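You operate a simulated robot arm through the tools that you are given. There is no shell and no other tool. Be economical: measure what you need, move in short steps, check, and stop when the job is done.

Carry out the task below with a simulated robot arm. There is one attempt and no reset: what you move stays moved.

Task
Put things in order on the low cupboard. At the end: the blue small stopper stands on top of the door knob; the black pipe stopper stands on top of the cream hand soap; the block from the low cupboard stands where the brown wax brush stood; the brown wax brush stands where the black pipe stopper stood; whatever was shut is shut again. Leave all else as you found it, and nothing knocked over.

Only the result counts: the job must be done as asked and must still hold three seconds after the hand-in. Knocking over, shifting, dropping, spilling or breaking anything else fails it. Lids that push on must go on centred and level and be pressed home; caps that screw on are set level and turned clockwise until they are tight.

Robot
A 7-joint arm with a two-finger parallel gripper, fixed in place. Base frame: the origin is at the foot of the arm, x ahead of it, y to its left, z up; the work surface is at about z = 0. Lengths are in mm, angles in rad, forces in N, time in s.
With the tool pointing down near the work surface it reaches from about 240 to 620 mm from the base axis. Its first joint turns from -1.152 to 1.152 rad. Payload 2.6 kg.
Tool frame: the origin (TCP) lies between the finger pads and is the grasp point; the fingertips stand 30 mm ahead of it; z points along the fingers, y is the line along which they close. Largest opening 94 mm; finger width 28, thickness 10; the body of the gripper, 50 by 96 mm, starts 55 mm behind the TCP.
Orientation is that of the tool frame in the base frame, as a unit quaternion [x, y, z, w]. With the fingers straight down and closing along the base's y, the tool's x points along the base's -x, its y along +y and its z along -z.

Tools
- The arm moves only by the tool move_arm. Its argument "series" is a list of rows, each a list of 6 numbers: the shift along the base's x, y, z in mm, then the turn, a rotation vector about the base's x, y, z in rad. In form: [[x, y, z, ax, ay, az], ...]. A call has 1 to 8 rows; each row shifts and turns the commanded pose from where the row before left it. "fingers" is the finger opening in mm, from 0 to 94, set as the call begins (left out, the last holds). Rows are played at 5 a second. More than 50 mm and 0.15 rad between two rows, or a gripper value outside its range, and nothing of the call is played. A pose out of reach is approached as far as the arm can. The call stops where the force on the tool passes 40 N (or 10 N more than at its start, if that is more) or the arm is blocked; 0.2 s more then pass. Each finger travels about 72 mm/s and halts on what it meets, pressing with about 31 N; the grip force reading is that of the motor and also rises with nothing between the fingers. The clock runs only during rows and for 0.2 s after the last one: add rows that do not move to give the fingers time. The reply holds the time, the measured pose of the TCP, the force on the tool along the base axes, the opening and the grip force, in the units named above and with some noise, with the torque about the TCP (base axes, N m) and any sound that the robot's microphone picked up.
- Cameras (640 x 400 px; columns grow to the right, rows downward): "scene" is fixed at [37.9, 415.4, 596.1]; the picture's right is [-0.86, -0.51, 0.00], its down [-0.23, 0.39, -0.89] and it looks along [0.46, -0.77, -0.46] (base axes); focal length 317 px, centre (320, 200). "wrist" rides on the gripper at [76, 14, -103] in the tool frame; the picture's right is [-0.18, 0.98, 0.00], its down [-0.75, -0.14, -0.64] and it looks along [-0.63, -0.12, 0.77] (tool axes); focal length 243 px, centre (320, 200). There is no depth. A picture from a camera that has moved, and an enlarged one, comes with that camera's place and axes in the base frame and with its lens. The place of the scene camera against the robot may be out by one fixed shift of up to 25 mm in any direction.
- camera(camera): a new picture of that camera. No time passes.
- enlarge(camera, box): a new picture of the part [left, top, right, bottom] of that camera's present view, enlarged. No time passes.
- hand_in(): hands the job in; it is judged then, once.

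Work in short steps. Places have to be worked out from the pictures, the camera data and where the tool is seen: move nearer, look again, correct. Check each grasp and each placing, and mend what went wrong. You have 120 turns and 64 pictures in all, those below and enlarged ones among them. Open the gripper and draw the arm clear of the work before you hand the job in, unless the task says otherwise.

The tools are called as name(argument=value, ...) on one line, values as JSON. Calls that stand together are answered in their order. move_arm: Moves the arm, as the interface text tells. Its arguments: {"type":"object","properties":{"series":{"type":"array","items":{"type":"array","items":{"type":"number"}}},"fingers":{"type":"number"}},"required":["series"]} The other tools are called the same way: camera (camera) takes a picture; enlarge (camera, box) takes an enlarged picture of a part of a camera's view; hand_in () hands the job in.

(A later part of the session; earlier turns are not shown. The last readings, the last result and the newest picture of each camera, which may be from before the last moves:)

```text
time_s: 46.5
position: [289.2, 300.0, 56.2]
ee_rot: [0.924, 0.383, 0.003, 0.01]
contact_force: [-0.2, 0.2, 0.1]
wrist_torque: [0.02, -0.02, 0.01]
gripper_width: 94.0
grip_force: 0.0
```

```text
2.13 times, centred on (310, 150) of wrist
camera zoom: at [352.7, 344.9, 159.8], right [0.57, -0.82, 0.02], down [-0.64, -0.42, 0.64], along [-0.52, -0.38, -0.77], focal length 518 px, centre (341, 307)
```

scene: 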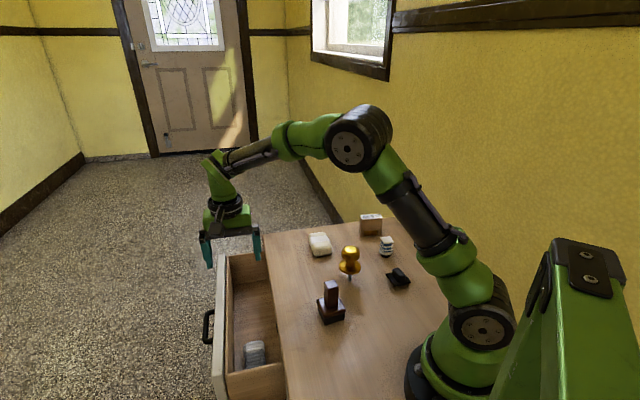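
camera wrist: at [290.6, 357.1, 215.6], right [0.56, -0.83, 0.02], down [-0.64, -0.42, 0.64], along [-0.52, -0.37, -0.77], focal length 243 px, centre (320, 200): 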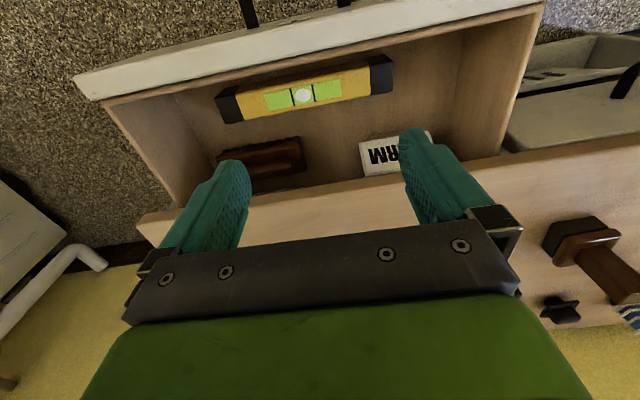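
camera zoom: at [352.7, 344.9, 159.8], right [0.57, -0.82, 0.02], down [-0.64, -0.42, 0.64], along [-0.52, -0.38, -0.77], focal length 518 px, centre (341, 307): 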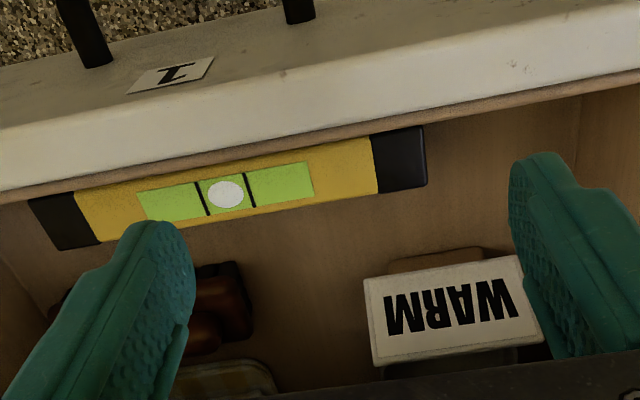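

The block inside drawer 1 ("WARM", white label on wood) is what I need, but it's partly beneath the tabletop edge. I'll hook the front panel from inside with closed fingers and pull the drawer about 60 mm further.

move_arm(series=[[-29, 12, 0, 0, 0, 0], [-28, 12, 0, 0, 0, 0], [0, 0, -30, 0, 0, 0], [0, 0, -30, 0, 0, 0], [0, 0, -24, 0, 0, 0], [0, 0, 0, 0, 0, 0]], fingers=0)

camera(camera="wrist")

```text
time_s: 47.9
position: [231.1, 323.3, -25.7]
ee_rot: [0.924, 0.383, 0.003, 0.01]
contact_force: [-0.3, 0.8, 1.0]
wrist_torque: [-0.01, 0.01, 0.03]
gripper_width: 0.0
grip_force: 31.0
```

```text
25 pictures are left
camera wrist: at [293.7, 369.4, 78.1], right [0.56, -0.82, 0.02], down [-0.64, -0.42, 0.64], along [-0.52, -0.37, -0.77], focal length 243 px, centre (320, 200)
```

wrist: 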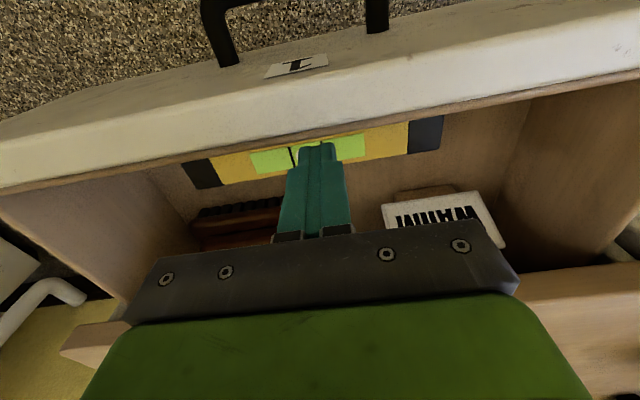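

The finger is inside the drawer behind the panel, above the level. I pull outward.

move_arm(series=[[8, 8, 0, 0, 0, 0], [8, 8, 0, 0, 0, 0], [8, 8, 0, 0, 0, 0], [8, 8, 0, 0, 0, 0], [8, 8, 0, 0, 0, 0], [8, 8, 0, 0, 0, 0], [8, 8, 0, 0, 0, 0], [0, 0, 0, 0, 0, 0]])

```text
time_s: 49.6
position: [284.6, 381.0, -26.2]
ee_rot: [0.923, 0.384, 0.004, 0.01]
contact_force: [-0.3, 0.4, 0.2]
wrist_torque: [0.0, -0.01, -0.03]
gripper_width: 0.2
grip_force: 31.1
```

Moved freely. I lift out and position over the block for a view.

move_arm(series=[[-2, -2, 20, 0, 0, 0], [0, 0, 35, 0, 0, 0], [0, -35, 30, 0, 0, 0], [0, -35, 10, 0, 0, 0], [-5, -35, 0, 0, 0, 0], [-5, -30, 0, 0, 0, 0], [0, 0, 0, 0, 0, 0]], fingers=94)

camera(camera="wrist")

```text
time_s: 51.2
position: [275.1, 243.2, 67.6]
ee_rot: [0.924, 0.383, 0.003, 0.011]
contact_force: [0.4, 0.3, -0.8]
wrist_torque: [0.02, 0.04, 0.01]
gripper_width: 94.0
grip_force: 0.0
```

```text
24 pictures are left
camera wrist: at [338.1, 287.6, 172.1], right [0.56, -0.82, 0.02], down [-0.64, -0.42, 0.64], along [-0.52, -0.37, -0.77], focal length 243 px, centre (320, 200)
```

wrist: 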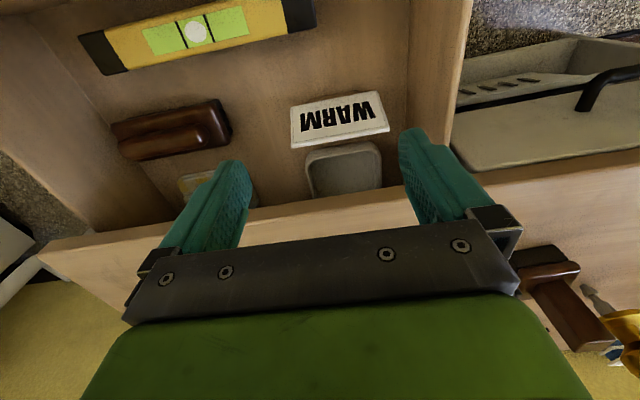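

The label block is now fully out from under the top. I level the tool and go lower above it to size it.

move_arm(series=[[5, 5, -25, 0.018, 0.014, 0], [5, 0, -25, 0, 0, 0], [0, 0, 0, 0, 0, 0]])

enlarge(camera="wrist", box=[200, 40, 440, 240])

enlarge(camera="scene", box=[220, 200, 440, 400])

```text
time_s: 52.0
position: [285.5, 248.8, 18.6]
ee_rot: [0.924, 0.383, 0.0, 0.0]
contact_force: [-0.1, -0.3, 0.1]
wrist_torque: [-0.02, 0.04, -0.02]
gripper_width: 93.9
grip_force: 0.0
```

```text
2.00 times, centred on (320, 140) of wrist
camera zoom: at [349.7, 293.4, 121.8], right [0.57, -0.82, 0.0], down [-0.63, -0.43, 0.64], along [-0.53, -0.36, -0.77], focal length 485 px, centre (320, 320)
```

zoom: 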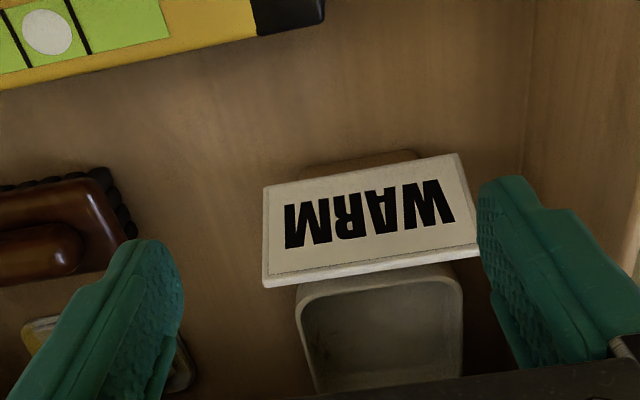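

```text
2.00 times, centred on (330, 300) of scene
camera zoom: at [37.9, 415.4, 596.1], right [-0.86, -0.51, 0.0], down [-0.23, 0.39, -0.89], along [0.46, -0.77, -0.46], focal length 634 px, centre (300, 0)
```

zoom: 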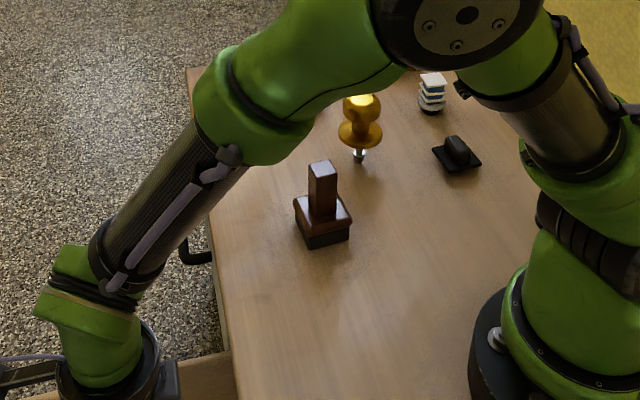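

The "WARM" piece seems to be a plate about 100 mm wide at z≈-95 with wood below. I tilt the tool inward for an oblique view to understand its shape.

move_arm(series=[[-1, -1, -5, -0.0925, 0.0925, 0], [-1, -1, -5, -0.0925, 0.0925, 0], [-1, -1, -5, -0.0925, 0.0925, 0], [-1, -1, -5, -0.0925, 0.0925, 0], [0, 0, 0, 0, 0, 0]])

enlarge(camera="wrist", box=[160, 40, 480, 240])

```text
time_s: 53.2
position: [279.2, 244.4, -0.8]
ee_rot: [0.893, 0.369, -0.239, 0.098]
contact_force: [0.3, 0.5, 0.1]
wrist_torque: [-0.01, 0.02, -0.02]
gripper_width: 94.0
grip_force: 0.0
```

```text
2.00 times, centred on (320, 140) of wrist
camera zoom: at [373.2, 317.7, 50.8], right [0.58, -0.81, 0.09], down [-0.33, -0.14, 0.93], along [-0.74, -0.57, -0.35], focal length 485 px, centre (320, 320)
```

zoom: 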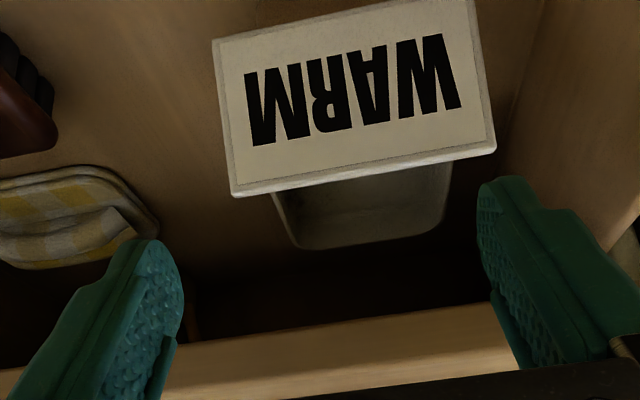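

This is a sign plate with a grey cup and a checked cloth – not clearly a block. I tilt further to look under the tabletop into the drawer's back.

move_arm(series=[[11, 11, 1, -0.0925, 0.0925, 0], [11, 10, 1, -0.0925, 0.0925, 0], [0, 0, 0, 0, 0, 0]])

camera(camera="wrist")

```text
time_s: 54.0
position: [302.0, 264.5, -0.9]
ee_rot: [0.853, 0.355, -0.354, 0.146]
contact_force: [0.2, 0.1, 0.4]
wrist_torque: [-0.03, -0.01, -0.01]
gripper_width: 94.1
grip_force: 0.0
```

```text
20 pictures are left
camera wrist: at [403.0, 344.0, 19.4], right [0.6, -0.79, 0.13], down [-0.15, 0.04, 0.99], along [-0.78, -0.61, -0.1], focal length 243 px, centre (320, 200)
```

wrist: 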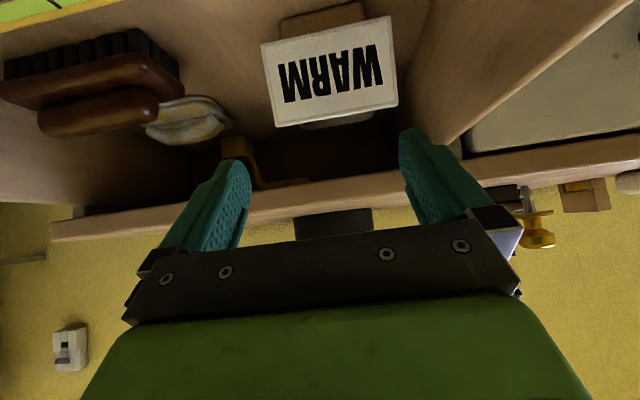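

enlarge(camera="wrist", box=[180, 0, 440, 220])

```text
1.82 times, centred on (310, 110) of wrist
camera zoom: at [403.0, 344.0, 19.4], right [0.6, -0.79, 0.13], down [-0.15, 0.04, 0.99], along [-0.78, -0.61, -0.1], focal length 441 px, centre (338, 364)
```

zoom: 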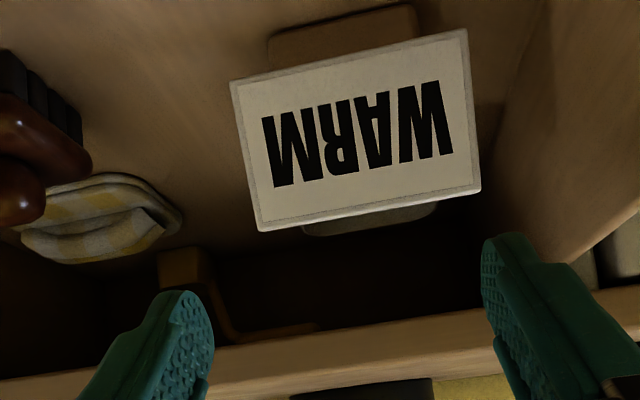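

A small wooden cube-like block is visible far back in drawer 1, still well under the top. I untilt, re-hook the front and pull the drawer further.

move_arm(series=[[0, 0, 12, 0.0925, -0.0925, 0], [0, 0, 12, 0.0925, -0.0925, 0], [-4, 15, 12, 0.0925, -0.0925, 0], [-4, 20, 12, 0.0925, -0.0925, 0], [-4, 20, 0, 0.0925, -0.0925, 0], [-6, 20, 0, 0.0925, -0.0925, 0], [-6, 28, 0, 0, 0, 0], [0, 0, 0, 0, 0, 0]], fingers=0)

move_arm(series=[[0, 0, -25, 0, 0, 0], [0, 0, -25, 0, 0, 0], [0, 0, -24, 0, 0, 0], [7, 7, 0, 0, 0, 0], [8, 8, 0, 0, 0, 0], [8, 8, 0, 0, 0, 0], [8, 8, 0, 0, 0, 0], [8, 8, 0, 0, 0, 0]])

```text
time_s: 55.9
position: [278.1, 366.9, 46.7]
ee_rot: [0.924, 0.382, 0.001, -0.002]
contact_force: [0.1, -0.2, -0.4]
wrist_torque: [0.02, -0.03, 0.01]
gripper_width: 0.0
grip_force: 30.2
```

```text
time_s: 57.6
position: [317.5, 407.4, -25.8]
ee_rot: [0.924, 0.383, 0.002, 0.0]
contact_force: [-0.4, 0.3, 0.1]
wrist_torque: [-0.03, 0.01, 0.0]
gripper_width: 0.0
grip_force: 31.0
```

move_arm(series=[[8, 8, 0, 0, 0, 0], [8, 8, 0, 0, 0, 0], [8, 8, 0, 0, 0, 0], [8, 8, 0, 0, 0, 0], [6, 6, 0, 0, 0, 0], [5, 5, 0, 0, 0, 0], [0, 0, 0, 0, 0, 0]])

camera(camera="wrist")

```text
time_s: 59.1
position: [355.1, 448.7, -27.3]
ee_rot: [0.925, 0.379, -0.008, 0.001]
contact_force: [-0.9, -2.3, 1.1]
wrist_torque: [0.01, 0.03, -0.02]
gripper_width: 0.1
grip_force: 31.2
stopped in row 7: the force on the tool passed its limit (the readings are from after the stop); the commanded pose is now the measured one
```

```text
18 pictures are left
camera wrist: at [422.3, 491.9, 74.9], right [0.56, -0.83, 0.0], down [-0.63, -0.42, 0.66], along [-0.54, -0.36, -0.76], focal length 243 px, centre (320, 200)
```

wrist: 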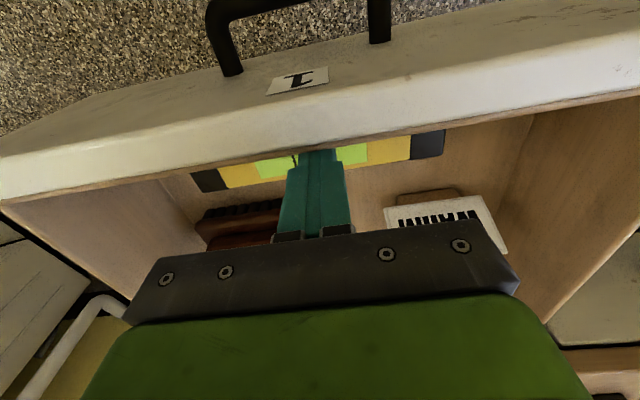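

The drawer hit its stop (~325 mm open). I lift out and look at the back part.

move_arm(series=[[-3, -3, 20, 0, 0, 0], [0, 0, 40, 0, 0, 0], [-25, -20, 30, 0, 0, 0], [-35, -25, 20, 0, 0, 0], [-38, -28, 10, 0, 0, 0], [-35, -28, 0, 0, 0, 0], [-15, -15, 0, 0, 0, 0], [0, 0, 0, 0, 0, 0]], fingers=94)

camera(camera="wrist")

```text
time_s: 60.9
position: [212.4, 328.7, 95.3]
ee_rot: [0.924, 0.381, -0.01, -0.002]
contact_force: [-0.5, -0.2, 0.2]
wrist_torque: [-0.02, 0.0, -0.02]
gripper_width: 94.3
grip_force: 0.0
out of reach, approached as far as the arm can: row 7
```

```text
17 pictures are left
camera wrist: at [278.3, 370.9, 196.4], right [0.56, -0.83, -0.01], down [-0.62, -0.43, 0.66], along [-0.55, -0.36, -0.75], focal length 243 px, centre (320, 200)
```

wrist: 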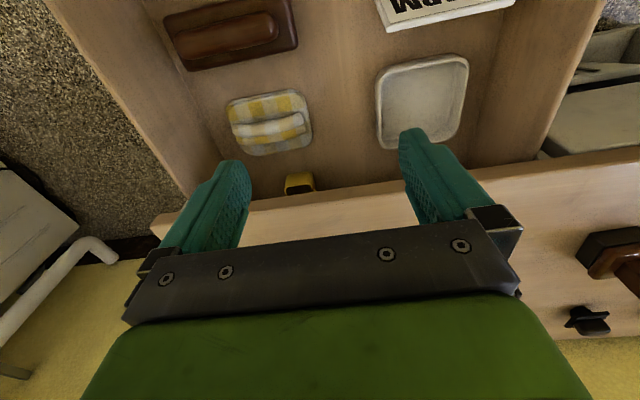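

A small yellow item shows at the very back. I zoom in on it.

enlarge(camera="wrist", box=[220, 120, 400, 220])

```text
3.56 times, centred on (310, 170) of wrist
camera zoom: at [278.3, 370.9, 196.4], right [0.56, -0.83, -0.01], down [-0.62, -0.43, 0.66], along [-0.55, -0.36, -0.75], focal length 863 px, centre (356, 307)
```

zoom: 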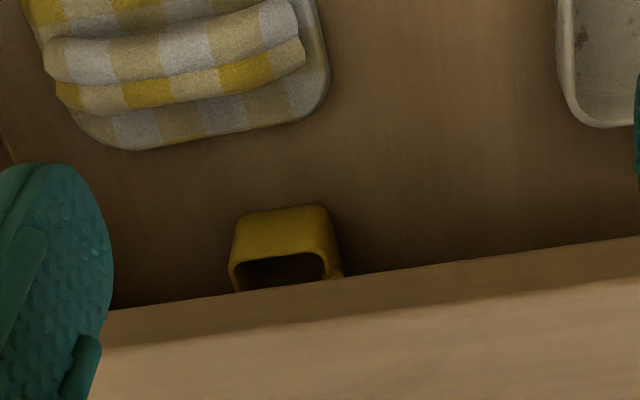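

No plain block in the drawers: both hold only clutter (cloths, level, brushes, sign, tray). The six named things match the six things on top, so the wooden "24.0 MM" block on top is the block. I now close drawer 1: yaw back +90° and straddle its front panel.

move_arm(series=[[20, 14, 0, 0, 0, 0.143], [22, 14, 0, 0, 0, 0.143], [22, 14, 0, 0, 0, 0.143], [22, 14, 0, 0, 0, 0.143], [22, 14, 0, 0, 0, 0.143], [22, 14, 0, 0, 0, 0.143], [22, 16, 0, 0, 0, 0.143], [22, 18, 0, 0, 0, 0.143]])

move_arm(series=[[0, 0, -15, 0, 0, 0.143], [0, 0, -15, 0, 0, 0.143], [0, 0, 0, 0, 0, 0.141], [0, 0, 0, 0, 0, 0]])

camera(camera="wrist")

```text
time_s: 62.7
position: [387.6, 442.8, 93.5]
ee_rot: [0.572, 0.82, -0.007, 0.005]
contact_force: [0.3, -0.1, 0.1]
wrist_torque: [0.03, -0.01, 0.01]
gripper_width: 93.7
grip_force: 0.1
```

```text
time_s: 63.7
position: [388.6, 442.3, 63.6]
ee_rot: [0.385, 0.923, -0.006, 0.006]
contact_force: [0.7, 0.8, -0.1]
wrist_torque: [0.02, -0.01, 0.02]
gripper_width: 93.9
grip_force: 0.1
```

```text
15 pictures are left
camera wrist: at [344.3, 508.1, 165.9], right [0.83, 0.56, 0.0], down [0.42, -0.63, 0.65], along [0.37, -0.54, -0.76], focal length 243 px, centre (320, 200)
```

wrist: 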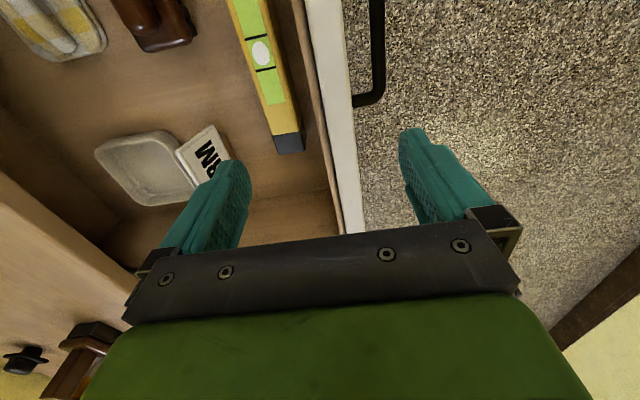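

The panel lies between the fingers. I descend and push inward with the outer finger.

move_arm(series=[[0, 0, -30, 0, 0, 0], [0, 0, -30, 0, 0, 0], [0, 0, -28, 0, 0, 0], [-9, -9, 0, 0, 0, 0], [-9, -9, 0, 0, 0, 0], [-9, -9, 0, 0, 0, 0], [-9, -9, 0, 0, 0, 0], [-9, -9, 0, 0, 0, 0]])

move_arm(series=[[-9, -9, 0, 0, 0, 0], [-9, -9, 0, 0, 0, 0], [-9, -9, 0, 0, 0, 0], [-9, -9, 0, 0, 0, 0], [-9, -9, 0, 0, 0, 0], [-9, -9, 0, 0, 0, 0], [-9, -9, 0, 0, 0, 0], [-9, -9, 0, 0, 0, 0]])

```text
time_s: 65.5
position: [341.0, 397.6, -23.0]
ee_rot: [0.386, 0.923, -0.005, 0.006]
contact_force: [1.6, 0.3, 1.7]
wrist_torque: [0.09, -0.08, -0.06]
gripper_width: 93.7
grip_force: 0.1
```

```text
time_s: 67.3
position: [272.6, 327.9, -23.2]
ee_rot: [0.386, 0.922, -0.003, 0.008]
contact_force: [2.2, 0.5, 20.2]
wrist_torque: [0.79, -0.55, -0.27]
gripper_width: 94.1
grip_force: 0.2
```

An upward force of 20 N appeared; I check with the camera before continuing.

camera(camera="wrist")

```text
14 pictures are left
camera wrist: at [228.0, 392.9, 77.7], right [0.83, 0.56, 0.0], down [0.42, -0.63, 0.65], along [0.37, -0.54, -0.76], focal length 243 px, centre (320, 200)
```

wrist: 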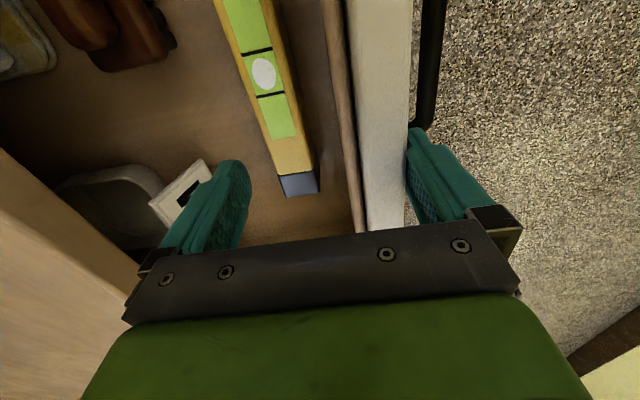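

All looks fine (just friction on the panel). I continue until the inner finger nears the tabletop edge.

move_arm(series=[[-8, -8, 0, 0, 0, 0], [-8, -8, 0, 0, 0, 0], [-8, -8, 0, 0, 0, 0], [-8, -8, 0, 0, 0, 0], [-8, -8, 0, 0, 0, 0], [-6, -6, 0, 0, 0, 0], [0, 0, 0, 0, 0, 0]])

```text
time_s: 68.9
position: [223.7, 279.9, -24.3]
ee_rot: [0.386, 0.922, -0.007, 0.006]
contact_force: [-0.2, 0.1, 0.3]
wrist_torque: [-0.05, 0.02, 0.0]
gripper_width: 93.8
grip_force: 0.0
```

Now I lift, move outside the panel with closed fingers, and push it fully shut.

move_arm(series=[[2, 2, 25, 0, 0, 0], [0, 0, 40, 0, 0, 0], [23, 23, 20, 0, 0, 0], [25, 25, 0, 0, 0, 0], [0, 0, -45, 0, 0, 0], [0, 0, -45, 0, 0, 0], [0, 0, 0, 0, 0, 0]], fingers=0)

move_arm(series=[[-10, -10, 0, 0, 0, 0], [-10, -10, 0, 0, 0, 0], [-10, -10, 0, 0, 0, 0], [-10, -10, 0, 0, 0, 0], [-10, -10, 0, 0, 0, 0], [-10, -10, 0, 0, 0, 0], [-8, -8, 0, 0, 0, 0], [-6, -6, 0, 0, 0, 0]])

move_arm(series=[[-4, -4, 0, 0, 0, 0], [-3, -3, 0, 0, 0, 0], [-3, -3, 0, 0, 0, 0], [-2, -2, 0, 0, 0, 0], [-2, -2, 0, 0, 0, 0], [-2, -2, 0, 0, 0, 0], [-2, -2, 0, 0, 0, 0], [-2, -2, 0, 0, 0, 0]])

```text
time_s: 70.5
position: [275.5, 328.7, -28.9]
ee_rot: [0.386, 0.923, -0.005, 0.007]
contact_force: [0.3, -0.1, -0.2]
wrist_torque: [0.01, -0.01, -0.04]
gripper_width: 0.0
grip_force: 31.0
```

```text
time_s: 72.3
position: [200.6, 256.6, -28.6]
ee_rot: [0.386, 0.922, -0.007, 0.006]
contact_force: [-1.8, -0.3, -0.4]
wrist_torque: [0.01, 0.03, 0.01]
gripper_width: 0.1
grip_force: 31.1
```

```text
time_s: 74.1
position: [184.8, 238.2, -27.3]
ee_rot: [0.385, 0.923, -0.001, 0.008]
contact_force: [16.3, 14.6, -5.5]
wrist_torque: [-0.24, 0.46, 0.34]
gripper_width: 0.2
grip_force: 31.2
```

Resistance is rising at the expected shut position; I press a little more to be sure.

move_arm(series=[[-1, -1, 0, 0, 0, 0], [-1, -1, 0, 0, 0, 0], [-1, -1, 0, 0, 0, 0], [-1, -1, 0, 0, 0, 0], [-1, -1, 0, 0, 0, 0]])

```text
time_s: 75.0
position: [184.4, 238.6, -27.1]
ee_rot: [0.384, 0.923, 0.005, 0.01]
contact_force: [2.1, 1.8, -0.5]
wrist_torque: [-0.07, 0.07, 0.06]
gripper_width: 0.2
grip_force: 30.6
stopped in row 4: the force on the tool passed its limit (the readings are from after the stop); the commanded pose is now the measured one
```

Drawer 1 is shut. I withdraw, rise, and swing around to above the black stopper, turning the yaw back to 0.

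move_arm(series=[[3, 3, 10, 0, 0, 0], [2, 2, 45, 0, 0, 0], [0, 0, 48, 0, 0, 0], [0, 0, 48, 0, 0, 0], [20, -38, 20, 0, 0, 0.131], [22, -40, 0, 0, 0, 0.131], [22, -40, 0, 0, 0, 0.131], [22, -40, 0, 0, 0, 0.131]])

move_arm(series=[[10, -45, 0, 0, 0, 0.131], [0, -48, 0, 0, 0, 0.131], [-10, -48, 0, 0, 0, 0], [-15, -46, 0, 0, 0, 0], [-18, -45, 0, 0, 0, 0], [-20, -45, 0, 0, 0, 0], [-20, -38, 0, 0, 0, 0], [0, 0, 0, 0, 0, 0]], fingers=60)

```text
time_s: 76.8
position: [274.7, 86.5, 145.4]
ee_rot: [0.131, 0.991, 0.007, 0.01]
contact_force: [-0.1, 0.6, -0.9]
wrist_torque: [0.01, 0.01, 0.02]
gripper_width: 0.0
grip_force: 31.2
```

```text
time_s: 78.6
position: [202.9, -227.9, 145.4]
ee_rot: [-0.001, 1.0, 0.008, 0.007]
contact_force: [-0.2, 0.5, 0.4]
wrist_torque: [0.01, -0.01, 0.0]
gripper_width: 60.1
grip_force: 0.0
```

I level the tool and look at the black stopper from above.

move_arm(series=[[-10, 0, 0, -0.016, 0.014, 0], [0, 0, 0, 0, 0, 0]])

camera(camera="wrist")

```text
time_s: 79.2
position: [192.0, -228.4, 145.7]
ee_rot: [0.001, 1.0, 0.0, 0.001]
contact_force: [-0.7, -0.2, -0.6]
wrist_torque: [-0.03, -0.01, -0.03]
gripper_width: 60.2
grip_force: 0.0
```

```text
13 pictures are left
camera wrist: at [115.7, -214.2, 248.6], right [0.19, 0.98, 0.0], down [0.75, -0.14, 0.64], along [0.63, -0.12, -0.77], focal length 243 px, centre (320, 200)
```

wrist: 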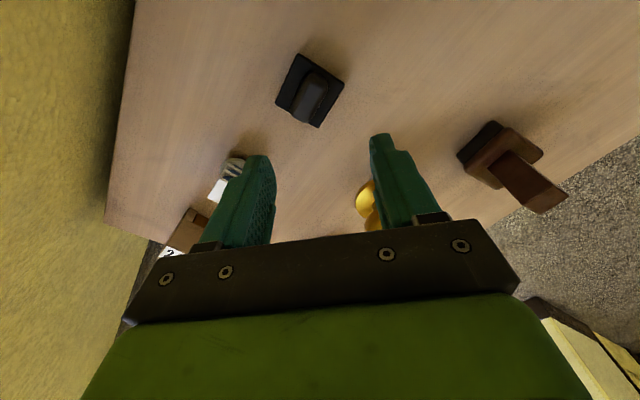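

The black stopper's square base (49 mm) is centred at about (182.5,-238), its grip ridge running along (0.76,-0.65). I yaw -0.707, centre above it and go down.

move_arm(series=[[-2, -2, -17, 0, 0, -0.1414], [-2, -2, -17, 0, 0, -0.1414], [-2, -2, -17, 0, 0, -0.1414], [-2, -2, -17, 0, 0, -0.1414], [-2, -1, -12, 0, 0, -0.1414], [0, 0, 0, 0, 0, 0]])

camera(camera="wrist")

```text
time_s: 80.6
position: [181.8, -237.4, 63.5]
ee_rot: [0.348, 0.938, -0.001, 0.001]
contact_force: [0.6, -0.2, 0.4]
wrist_torque: [-0.03, -0.04, 0.0]
gripper_width: 60.1
grip_force: 0.0
```

```text
12 pictures are left
camera wrist: at [134.2, -176.6, 166.4], right [0.78, 0.63, 0.0], down [0.48, -0.6, 0.64], along [0.4, -0.5, -0.77], focal length 243 px, centre (320, 200)
```

wrist: 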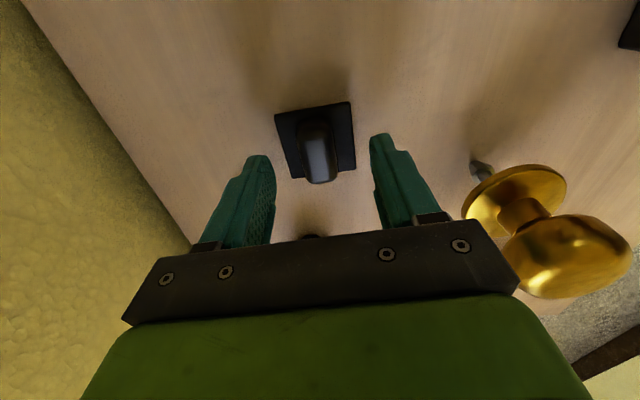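

Well aligned. I descend so the tips are just above the plate and close on the ridge.

move_arm(series=[[-1, -1, -12, 0, 0, 0], [-1, -1, -10, 0, 0, 0], [0, 0, 0, 0, 0, 0]])

move_arm(series=[[0, 0, 0, 0, 0, 0], [0, 0, 0, 0, 0, 0], [0, 0, 0, 0, 0, 0], [0, 0, 0, 0, 0, 0]], fingers=0)

```text
time_s: 81.4
position: [182.3, -239.8, 41.5]
ee_rot: [0.346, 0.938, -0.001, 0.0]
contact_force: [0.3, 0.2, 0.8]
wrist_torque: [0.02, -0.02, 0.02]
gripper_width: 60.0
grip_force: 0.1
```

```text
time_s: 82.4
position: [181.8, -239.4, 41.9]
ee_rot: [0.346, 0.938, 0.0, 0.001]
contact_force: [0.0, -0.4, 0.2]
wrist_torque: [0.03, 0.01, 0.0]
gripper_width: 46.9
grip_force: 31.2
```

It closed on the plate (46.9 mm) rather than the ridge, so the plate is thicker than thought. I open slightly, go 7 mm lower for a full hold on the plate and close again.

move_arm(series=[[0, 0, 0, 0, 0, 0], [0, 0, -4, 0, 0, 0], [0, 0, -3, 0, 0, 0], [0, 0, 0, 0, 0, 0]], fingers=58)

move_arm(series=[[0, 0, 0, 0, 0, 0], [0, 0, 0, 0, 0, 0], [0, 0, 0, 0, 0, 0]], fingers=0)

move_arm(series=[[0, 0, 15, 0, 0, 0], [0, 0, 20, 0, 0, 0], [0, 0, 20, 0, 0, 0], [0, 0, 0, 0, 0, 0]])

camera(camera="wrist")

```text
time_s: 83.4
position: [178.7, -240.2, 34.0]
ee_rot: [0.347, 0.938, -0.001, 0.001]
contact_force: [0.7, -0.3, 0.5]
wrist_torque: [0.01, 0.0, 0.01]
gripper_width: 58.0
grip_force: 0.0
```

```text
time_s: 84.2
position: [179.5, -239.9, 36.1]
ee_rot: [0.346, 0.938, 0.0, 0.001]
contact_force: [0.3, 0.4, 0.1]
wrist_torque: [0.04, 0.0, -0.01]
gripper_width: 46.9
grip_force: 31.5
```

```text
time_s: 85.2
position: [180.6, -240.1, 90.6]
ee_rot: [0.346, 0.938, 0.0, 0.0]
contact_force: [-0.4, 0.2, -0.3]
wrist_torque: [-0.03, -0.02, -0.03]
gripper_width: 47.3
grip_force: 31.3
```

```text
11 pictures are left
camera wrist: at [132.0, -178.9, 193.7], right [0.78, 0.63, 0.0], down [0.48, -0.6, 0.64], along [0.4, -0.5, -0.77], focal length 243 px, centre (320, 200)
```

wrist: 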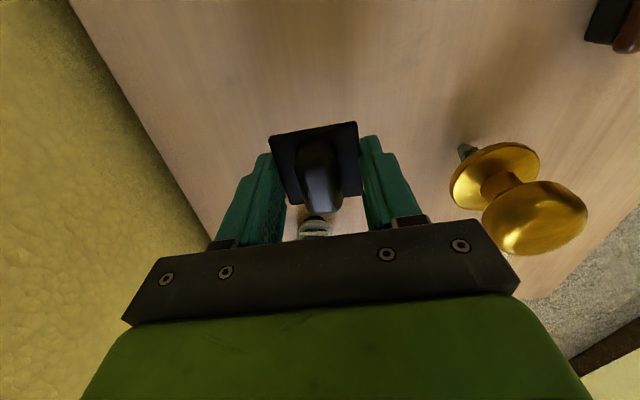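

Good hold. I lift higher and carry it past the soap so that the soap shows in the upper part of the wrist view.

move_arm(series=[[0, 0, 35, 0, 0, 0], [0, -10, 35, 0, 0, 0], [48, -10, 0, 0, 0, 0], [48, -10, 0, 0, 0, 0], [48, -10, 0, 0, 0, 0], [48, -10, 0, 0, 0, 0], [48, -10, 0, 0, 0, 0], [45, -10, 0, 0, 0, 0]])

camera(camera="wrist")

```text
time_s: 87.0
position: [459.0, -316.4, 159.9]
ee_rot: [0.347, 0.938, 0.001, 0.0]
contact_force: [-0.4, -0.1, 0.1]
wrist_torque: [0.05, 0.01, 0.0]
gripper_width: 47.0
grip_force: 30.7
```

```text
10 pictures are left
camera wrist: at [411.8, -255.7, 262.4], right [0.78, 0.63, 0.0], down [0.48, -0.6, 0.64], along [0.4, -0.5, -0.77], focal length 243 px, centre (320, 200)
```

wrist: 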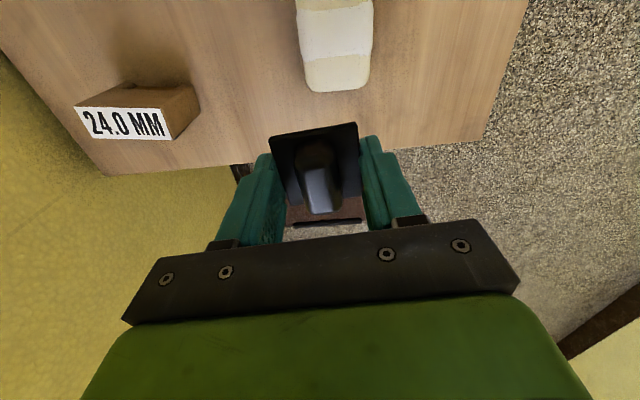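

The 24.0 MM piece is clearly a wooden block. The soap's centre is about (434,-266), aligned with the tool. I move above it and descend to about 20 mm above.

move_arm(series=[[-12, 25, -20, 0, 0, 0], [-13, 25, -25, 0, 0, 0], [0, 0, -25, 0, 0, 0], [0, 0, 0, 0, 0, 0]])

enlarge(camera="scene", box=[270, 180, 430, 300])

```text
time_s: 88.0
position: [438.1, -263.3, 89.9]
ee_rot: [0.346, 0.938, 0.0, 0.001]
contact_force: [-1.0, -0.9, -0.7]
wrist_torque: [0.05, 0.0, 0.01]
gripper_width: 46.8
grip_force: 31.4
```

```text
3.33 times, centred on (350, 240) of scene
camera zoom: at [37.9, 415.4, 596.1], right [-0.86, -0.51, 0.0], down [-0.23, 0.39, -0.89], along [0.46, -0.77, -0.46], focal length 1057 px, centre (220, 67)
```

zoom: 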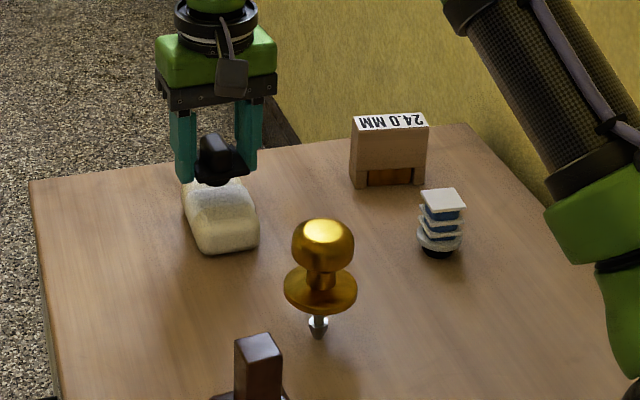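

The stopper is above the soap. I lower gently watching the force.

move_arm(series=[[0, 0, -6, 0, 0, 0], [0, 0, -5, 0, 0, 0], [0, 0, -3, 0, 0, 0], [0, 0, 0, 0, 0, 0]])

move_arm(series=[[0, 0, -2, 0, 0, 0], [0, 0, -2, 0, 0, 0], [0, 0, 0, 0, 0, 0]])

move_arm(series=[[0, 0, -2, 0, 0, 0], [0, 0, -1, 0, 0, 0], [0, 0, 0, 0, 0, 0]])

```text
time_s: 89.0
position: [439.0, -261.0, 76.3]
ee_rot: [0.345, 0.939, 0.0, 0.0]
contact_force: [-0.5, 0.4, -0.5]
wrist_torque: [0.01, -0.02, -0.01]
gripper_width: 47.0
grip_force: 30.7
```

```text
time_s: 89.8
position: [440.1, -261.2, 73.0]
ee_rot: [0.346, 0.938, 0.0, 0.002]
contact_force: [-0.1, -0.2, -0.3]
wrist_torque: [-0.01, 0.01, 0.01]
gripper_width: 46.9
grip_force: 30.5
```

```text
time_s: 90.6
position: [440.8, -260.8, 70.5]
ee_rot: [0.346, 0.938, -0.001, 0.003]
contact_force: [-9.2, 3.9, 23.7]
wrist_torque: [0.14, 0.29, 0.01]
gripper_width: 47.1
grip_force: 31.4
```

Contact at z≈70.5, but the measured position is ~8 mm off toward the front (the earlier picture was taken mid-move). I raise 5 mm, shift (-6,-5) and lower again.

move_arm(series=[[0, 0, 6, 0, 0, 0], [-3, -2.5, 0, 0, 0, 0], [-3, -2.5, 0, 0, 0, 0], [0, 0, 0, 0, 0, 0]])

move_arm(series=[[0, 0, -3, 0, 0, 0], [0, 0, -1, 0, 0, 0], [0, 0, 0, 0, 0, 0], [0, 0, 0, 0, 0, 0]])

```text
time_s: 91.6
position: [433.4, -264.9, 74.1]
ee_rot: [0.346, 0.938, -0.001, 0.0]
contact_force: [-0.7, 0.2, -0.2]
wrist_torque: [0.0, -0.01, 0.02]
gripper_width: 47.3
grip_force: 31.3
```

```text
time_s: 92.6
position: [434.5, -265.9, 70.2]
ee_rot: [0.346, 0.938, 0.0, 0.001]
contact_force: [0.4, 0.3, -0.8]
wrist_torque: [0.01, 0.01, 0.01]
gripper_width: 46.8
grip_force: 30.4
```

move_arm(series=[[0, 0, -1, 0, 0, 0], [0, 0, 0, 0, 0, 0]])

move_arm(series=[[0, 0, -1, 0, 0, 0], [0, 0, 0, 0, 0, 0]])

```text
time_s: 93.2
position: [434.4, -266.2, 71.1]
ee_rot: [0.346, 0.938, -0.001, 0.001]
contact_force: [-1.5, 1.0, 5.2]
wrist_torque: [0.05, 0.04, 0.02]
gripper_width: 47.1
grip_force: 30.5
```

```text
time_s: 93.8
position: [434.7, -266.0, 70.6]
ee_rot: [0.347, 0.938, 0.0, 0.004]
contact_force: [-4.4, 1.2, 23.9]
wrist_torque: [0.05, 0.19, 0.01]
gripper_width: 47.1
grip_force: 30.6
```

Seated on the soap. I relieve the pressure by 1 mm, open, then lift.

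move_arm(series=[[0, 0, 1.3, 0, 0, 0], [0, 0, 0, 0, 0, 0]])

move_arm(series=[[0, 0, 0, 0, 0, 0], [0, 0, 0, 0, 0, 0], [0, 0, 10, 0, 0, 0], [0, 0, 30, 0, 0, 0], [0, 0, 40, 0, 0, 0], [0, 0, 0, 0, 0, 0]], fingers=66)

camera(camera="wrist")

```text
time_s: 94.4
position: [433.9, -264.8, 70.7]
ee_rot: [0.347, 0.938, -0.001, 0.003]
contact_force: [1.4, -1.3, 20.8]
wrist_torque: [-0.04, -0.02, -0.01]
gripper_width: 47.2
grip_force: 31.4
```

```text
time_s: 95.8
position: [434.0, -266.2, 151.9]
ee_rot: [0.346, 0.938, 0.0, 0.001]
contact_force: [-0.2, -0.9, -0.4]
wrist_torque: [-0.01, 0.02, 0.01]
gripper_width: 66.1
grip_force: 0.0
```

```text
8 pictures are left
camera wrist: at [384.9, -205.8, 255.0], right [0.78, 0.63, 0.0], down [0.48, -0.6, 0.64], along [0.4, -0.5, -0.77], focal length 243 px, centre (320, 200)
```

wrist: 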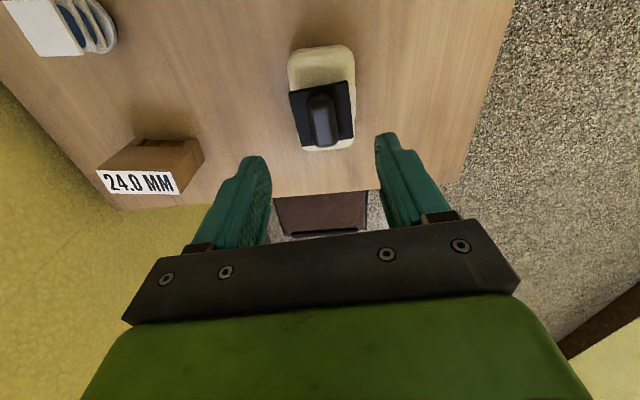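

The black stopper stands on the soap, fully supported. The block lies near (331,-438). Now I go above the brown brush (≈(279,-52)) for a view.

move_arm(series=[[-20, 28, 20, 0, 0, 0], [-27, 37, 20, 0, 0, 0], [-27, 37, 10, 0, 0, 0], [-27, 37, 0, 0, 0, 0], [-27, 37, 0, 0, 0, 0], [-27, 38, 0, 0, 0, 0], [0, 0, 0, 0, 0, 0]])

camera(camera="wrist")

```text
time_s: 97.4
position: [279.1, -50.1, 199.0]
ee_rot: [0.347, 0.938, 0.0, 0.001]
contact_force: [0.6, 0.3, -0.5]
wrist_torque: [0.02, -0.01, -0.01]
gripper_width: 65.9
grip_force: 0.1
```

```text
7 pictures are left
camera wrist: at [231.1, 10.3, 302.5], right [0.78, 0.63, 0.0], down [0.48, -0.6, 0.64], along [0.4, -0.5, -0.77], focal length 243 px, centre (320, 200)
```

wrist: 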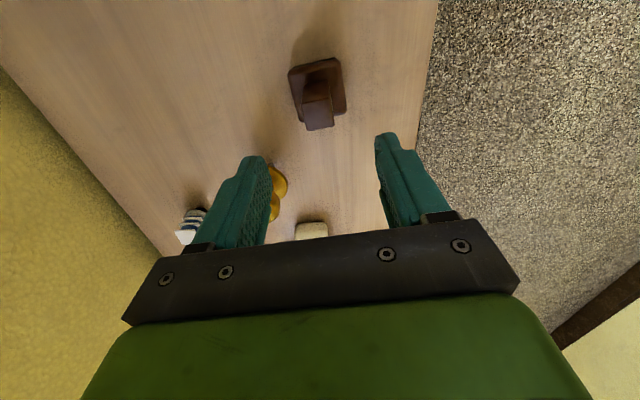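

The brush's handle is nearly dead centre under the tool (brush place ≈(277,-50)). I descend to grip its handle.

move_arm(series=[[-1, 0, -40, 0, 0, 0.02], [-1, 0, -40, 0, 0, 0.02], [0, 0, -38, 0, 0, 0.02], [0, 0, 0, 0, 0, 0]])

move_arm(series=[[0, 0, 0, 0, 0, 0], [0, 0, 0, 0, 0, 0], [0, 0, 0, 0, 0, 0], [0, 0, 0, 0, 0, 0]], fingers=0)

```text
time_s: 98.4
position: [275.3, -50.7, 82.3]
ee_rot: [0.318, 0.948, 0.0, 0.0]
contact_force: [-1.0, -0.5, 0.6]
wrist_torque: [0.01, -0.02, 0.02]
gripper_width: 66.0
grip_force: 0.1
```

```text
time_s: 99.4
position: [274.6, -52.2, 82.2]
ee_rot: [0.319, 0.948, 0.0, 0.001]
contact_force: [0.7, 0.5, 0.0]
wrist_torque: [-0.03, 0.01, 0.0]
gripper_width: 29.4
grip_force: 30.8
```

Handle gripped (29.4 mm). I lift and carry the brush to the stopper's old place (≈(180.5,-240)).

move_arm(series=[[0, 0, 30, 0, 0, 0], [0, 0, 30, 0, 0, 0], [-18.6, -37.8, 0, 0, 0, 0], [-18.6, -37.8, 0, 0, 0, 0], [-18.6, -37.8, 0, 0, 0, 0], [-18.6, -37.8, 0, 0, 0, 0], [-18.6, -37.8, 0, 0, 0, 0], [0, 0, 0, 0, 0, 0]])

move_arm(series=[[0, 0, -25, 0, 0, 0], [0, 0, -25, 0, 0, 0], [0, 0, -6, 0, 0, 0], [0, 0, 0, 0, 0, 0], [0, 0, 0, 0, 0, 0]])

```text
time_s: 101.2
position: [186.6, -241.5, 144.4]
ee_rot: [0.318, 0.948, 0.0, 0.001]
contact_force: [1.0, -0.8, -0.9]
wrist_torque: [-0.01, 0.0, 0.0]
gripper_width: 29.4
grip_force: 31.0
```

```text
time_s: 102.4
position: [185.5, -240.5, 85.5]
ee_rot: [0.318, 0.948, -0.001, 0.001]
contact_force: [0.2, -0.3, -1.5]
wrist_torque: [0.0, 0.06, 0.01]
gripper_width: 29.7
grip_force: 31.0
```

I shift 4 mm in -x and lower the last millimetres.

move_arm(series=[[-4, 0, 0, 0, 0, 0], [0, 0, -1, 0, 0, 0], [0, 0, -1, 0, 0, 0], [0, 0, 0, 0, 0, 0]])

move_arm(series=[[0, 0, -1, 0, 0, 0], [0, 0, 0, 0, 0, 0]])

```text
time_s: 103.4
position: [181.5, -239.1, 83.5]
ee_rot: [0.318, 0.948, 0.0, 0.0]
contact_force: [-1.0, -0.3, -1.3]
wrist_torque: [0.02, 0.0, 0.03]
gripper_width: 29.7
grip_force: 31.0
```

```text
time_s: 104.0
position: [180.2, -239.8, 83.8]
ee_rot: [0.318, 0.948, 0.0, 0.0]
contact_force: [0.9, -0.5, -0.1]
wrist_torque: [0.01, -0.03, 0.02]
gripper_width: 29.3
grip_force: 31.3
```

move_arm(series=[[0, 0, -1, 0, 0, 0], [0, 0, 0, 0, 0, 0]])

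move_arm(series=[[0, 0, -1, 0, 0, 0], [0, 0, 0, 0, 0, 0]])

```text
time_s: 104.6
position: [180.9, -241.2, 82.7]
ee_rot: [0.318, 0.948, 0.0, 0.002]
contact_force: [-1.7, 3.4, 14.5]
wrist_torque: [0.16, 0.14, 0.01]
gripper_width: 29.4
grip_force: 31.1
```

```text
time_s: 105.2
position: [180.2, -239.6, 81.4]
ee_rot: [0.319, 0.948, -0.001, 0.002]
contact_force: [-2.6, 5.3, 30.5]
wrist_torque: [-0.1, -0.19, -0.03]
gripper_width: 29.5
grip_force: 31.0
```

Touched down. I relieve, release, and lift clear.

move_arm(series=[[0, 0, 1.5, 0, 0, 0], [0, 0, 0, 0, 0, 0]])

move_arm(series=[[0, 0, 0, 0, 0, 0], [0, 0, 0, 0, 0, 0], [0, 0, 0, 0, 0, 0], [0, 0, 20, 0, 0, 0], [0, 0, 40, 0, 0, 0], [0, 0, 40, 0, 0, 0], [0, 0, 0, 0, 0, 0]], fingers=80)

move_arm(series=[[20, -20, 0, 0, 0, 0.14], [22, -26, 0, 0, 0, 0.14], [22, -26, 0, 0, 0, 0.14], [22, -26, 0, 0, 0, 0.14], [22, -26, 0, 0, 0, 0.14], [22, -26, 0, 0, 0, 0.14], [20, -26, 0, 0, 0, 0.14], [0, -20, 0, 0, 0, 0.14]])

move_arm(series=[[0, 0, -15, 0, 0, 0.13], [0, 0, -15, 0, 0, 0.13], [0, 0, 0, 0, 0, 0.13], [0, 0, 0, 0, 0, 0]])

camera(camera="wrist")

```text
time_s: 105.8
position: [178.3, -240.7, 82.4]
ee_rot: [0.318, 0.948, 0.001, -0.001]
contact_force: [0.9, 0.8, 0.3]
wrist_torque: [-0.09, -0.02, 0.01]
gripper_width: 29.4
grip_force: 30.9
```

```text
time_s: 107.4
position: [179.8, -242.3, 186.8]
ee_rot: [0.318, 0.948, 0.0, 0.0]
contact_force: [-0.3, 0.5, 0.2]
wrist_torque: [0.02, 0.0, 0.0]
gripper_width: 79.9
grip_force: 0.0
```

```text
time_s: 109.2
position: [331.6, -437.9, 184.3]
ee_rot: [-0.235, 0.972, 0.0, 0.0]
contact_force: [-0.1, -0.1, 0.3]
wrist_torque: [0.01, 0.01, 0.01]
gripper_width: 80.2
grip_force: 0.1
```

```text
time_s: 110.2
position: [331.9, -436.5, 156.6]
ee_rot: [-0.419, 0.908, 0.0, 0.001]
contact_force: [-1.1, 0.4, 0.0]
wrist_torque: [-0.01, -0.03, -0.02]
gripper_width: 80.1
grip_force: 0.1
```

```text
6 pictures are left
camera wrist: at [270.8, -485.0, 258.7], right [-0.63, 0.78, 0.0], down [0.6, 0.48, 0.64], along [0.5, 0.4, -0.77], focal length 243 px, centre (320, 200)
```

wrist: 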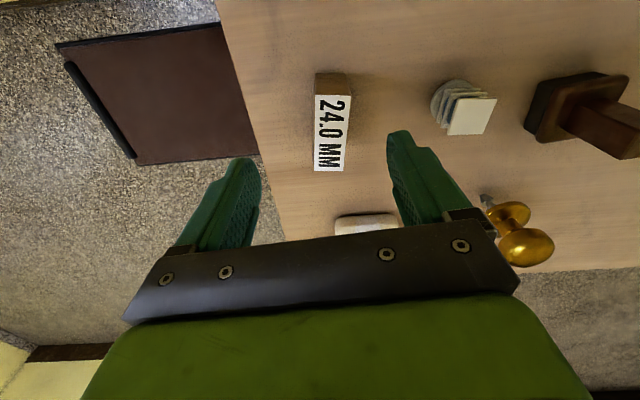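

The block (≈69×27 mm, ~60 mm tall) is centred near (340,-419), rotated 0.2 rad from the tool. I correct yaw and position and descend with 64 mm opening.

move_arm(series=[[4, 9, -8, 0, 0, -0.1], [4, 8.5, -8, 0, 0, -0.1], [0, 0, 0, 0, 0, 0], [0, 0, -40, 0, 0, 0], [0, 0, -40, 0, 0, 0], [0, 0, -8, 0, 0, 0], [0, 0, 0, 0, 0, 0]], fingers=64)

move_arm(series=[[0, 0, 0, 0, 0, 0], [0, 0, 0, 0, 0, 0], [0, 0, 0, 0, 0, 0], [0, 0, 0, 0, 0, 0]], fingers=0)

```text
time_s: 111.8
position: [337.3, -419.0, 49.2]
ee_rot: [-0.326, 0.945, 0.001, 0.001]
contact_force: [-0.3, 0.8, -0.7]
wrist_torque: [-0.04, -0.02, 0.0]
gripper_width: 64.0
grip_force: 0.1
```

```text
time_s: 112.8
position: [337.4, -419.6, 50.3]
ee_rot: [-0.325, 0.946, 0.001, 0.001]
contact_force: [0.8, -1.1, 0.4]
wrist_torque: [0.02, -0.01, -0.02]
gripper_width: 34.3
grip_force: 31.3
```

Gripped at 34.3 mm. I lift high and carry the block to the brush's old place (≈(276,-50.5)).

move_arm(series=[[0, 0, 30, 0, 0, 0], [0, 0, 45, 0, 0, 0], [0, 0, 45, 0, 0, 0], [0, 0, 20, 0, 0, 0], [0, 0, 0, 0, 0, 0]])

move_arm(series=[[-8, 46, 0, 0, 0, 0], [-8, 46, 0, 0, 0, 0], [-8, 46, 0, 0, 0, 0], [-8, 46, 0, 0, 0, 0], [-8, 46, 0, 0, 0, 0], [-8, 46, 0, 0, 0, 0], [-8, 46, 0, 0, 0, 0], [-8, 46, 0, 0, 0, 0]])

move_arm(series=[[0, 0, -40, 0, 0, 0], [0, 0, -40, 0, 0, 0], [0, 0, -40, 0, 0, 0], [0, 0, -14, 0, 0, 0], [0, 0, 0, 0, 0, 0]])

```text
time_s: 114.0
position: [336.9, -416.5, 188.1]
ee_rot: [-0.325, 0.946, 0.001, 0.0]
contact_force: [0.2, -0.7, -2.7]
wrist_torque: [0.01, 0.01, -0.01]
gripper_width: 34.1
grip_force: 30.7
```

```text
time_s: 115.8
position: [272.6, -51.4, 192.9]
ee_rot: [-0.325, 0.946, 0.001, 0.0]
contact_force: [-0.3, 0.0, -3.2]
wrist_torque: [-0.01, 0.01, 0.01]
gripper_width: 34.0
grip_force: 31.0
```

```text
time_s: 117.0
position: [274.1, -52.9, 56.2]
ee_rot: [-0.325, 0.946, 0.0, 0.001]
contact_force: [0.4, 0.3, -2.3]
wrist_torque: [-0.03, -0.01, 0.0]
gripper_width: 34.2
grip_force: 31.1
```

Position is right; I lower the last ~6 mm carefully.

move_arm(series=[[0, 1.5, -2, 0, 0, 0], [0, 0, -2, 0, 0, 0], [0, 0, 0, 0, 0, 0]])

move_arm(series=[[0, 0, -1.5, 0, 0, 0], [0, 0, 0, 0, 0, 0]])

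move_arm(series=[[0, 0, -1, 0, 0, 0], [0, 0, 0, 0, 0, 0]])

```text
time_s: 117.8
position: [273.6, -51.2, 50.2]
ee_rot: [-0.326, 0.945, 0.001, 0.001]
contact_force: [0.5, -0.7, -2.1]
wrist_torque: [0.01, 0.04, -0.02]
gripper_width: 34.2
grip_force: 30.9
```

```text
time_s: 118.4
position: [275.0, -51.7, 49.4]
ee_rot: [-0.325, 0.946, 0.0, 0.0]
contact_force: [-9.9, -2.0, 23.3]
wrist_torque: [0.16, 0.04, 0.05]
gripper_width: 34.3
grip_force: 30.8
```

```text
time_s: 119.0
position: [275.2, -50.4, 49.0]
ee_rot: [-0.325, 0.946, 0.0, 0.001]
contact_force: [-8.8, -5.1, 29.6]
wrist_torque: [0.09, -0.05, -0.05]
gripper_width: 34.5
grip_force: 30.8
```

The block stands at the brush's place. I relieve, open, lift and move above the small stopper (≈(248,-328)) at the same yaw.

move_arm(series=[[0, 0, 1.8, 0, 0, 0], [0, 0, 0, 0, 0, 0]])

move_arm(series=[[0, 0, 0, 0, 0, 0], [0, 0, 0, 0, 0, 0], [0, 0, 0, 0, 0, 0], [0, 0, 30, 0, 0, 0], [0, 0, 45, 0, 0, 0], [0, 0, 45, 0, 0, 0], [0, 0, 25, 0, 0, 0], [0, 0, 0, 0, 0, 0]], fingers=66)

move_arm(series=[[-4, -46, 0, 0, 0, 0], [-4, -46, 0, 0, 0, 0], [-4, -46, 0, 0, 0, 0], [-4, -46, 0, 0, 0, 0], [-4, -46, 0, 0, 0, 0], [-6, -46, -20, 0, 0, 0], [0, 0, -20, 0, 0, 0], [0, 0, 0, 0, 0, 0]])

camera(camera="wrist")

```text
time_s: 119.6
position: [273.6, -48.8, 49.7]
ee_rot: [-0.325, 0.946, 0.002, 0.0]
contact_force: [-0.2, -0.4, -3.2]
wrist_torque: [0.02, 0.03, -0.02]
gripper_width: 34.3
grip_force: 30.8
```

```text
time_s: 121.4
position: [275.2, -49.2, 196.9]
ee_rot: [-0.325, 0.946, 0.0, 0.0]
contact_force: [-0.5, 0.7, -0.1]
wrist_torque: [-0.04, 0.0, -0.02]
gripper_width: 65.8
grip_force: 0.1
```

```text
refused: row 6 steps farther than a row can; nothing moved
```

```text
5 pictures are left
camera wrist: at [206.5, -85.1, 300.6], right [-0.46, 0.89, 0.0], down [0.68, 0.35, 0.64], along [0.57, 0.3, -0.77], focal length 243 px, centre (320, 200)
```

wrist: 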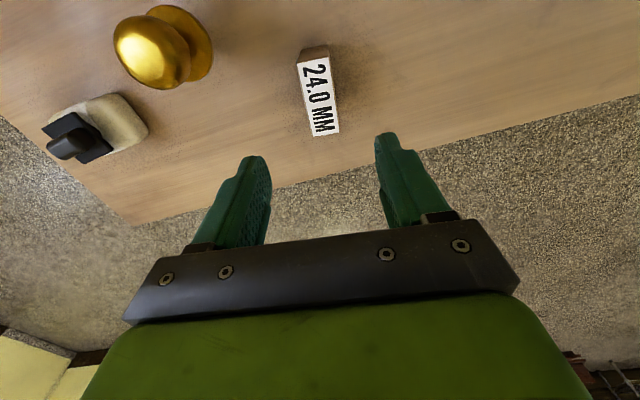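

The block stands well at the brush's spot. I redo the refused move with legal steps.

move_arm(series=[[-5, -46, 0, 0, 0, 0], [-5, -46, 0, 0, 0, 0], [-5, -46, 0, 0, 0, 0], [-5, -46, 0, 0, 0, 0], [-5, -46, 0, 0, 0, 0], [-3, -46, 0, 0, 0, 0], [0, -3, -40, 0, 0, 0], [0, 0, 0, 0, 0, 0]])

camera(camera="wrist")

```text
time_s: 123.2
position: [246.4, -328.1, 151.9]
ee_rot: [-0.326, 0.945, 0.0, 0.001]
contact_force: [-0.9, 0.6, -0.5]
wrist_torque: [-0.02, 0.02, -0.02]
gripper_width: 65.9
grip_force: 0.1
```

```text
4 pictures are left
camera wrist: at [177.4, -363.6, 255.6], right [-0.46, 0.89, 0.0], down [0.68, 0.35, 0.64], along [0.57, 0.3, -0.77], focal length 243 px, centre (320, 200)
```

wrist: 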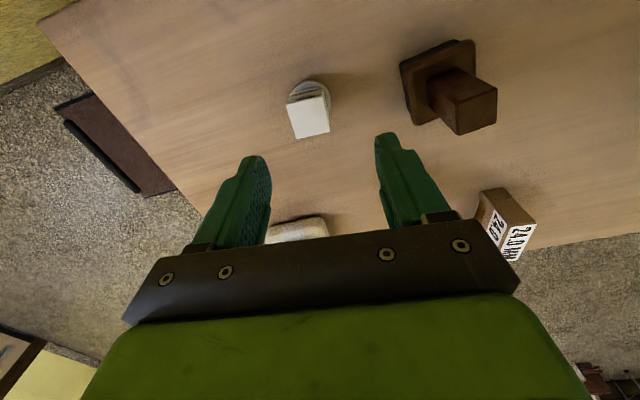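

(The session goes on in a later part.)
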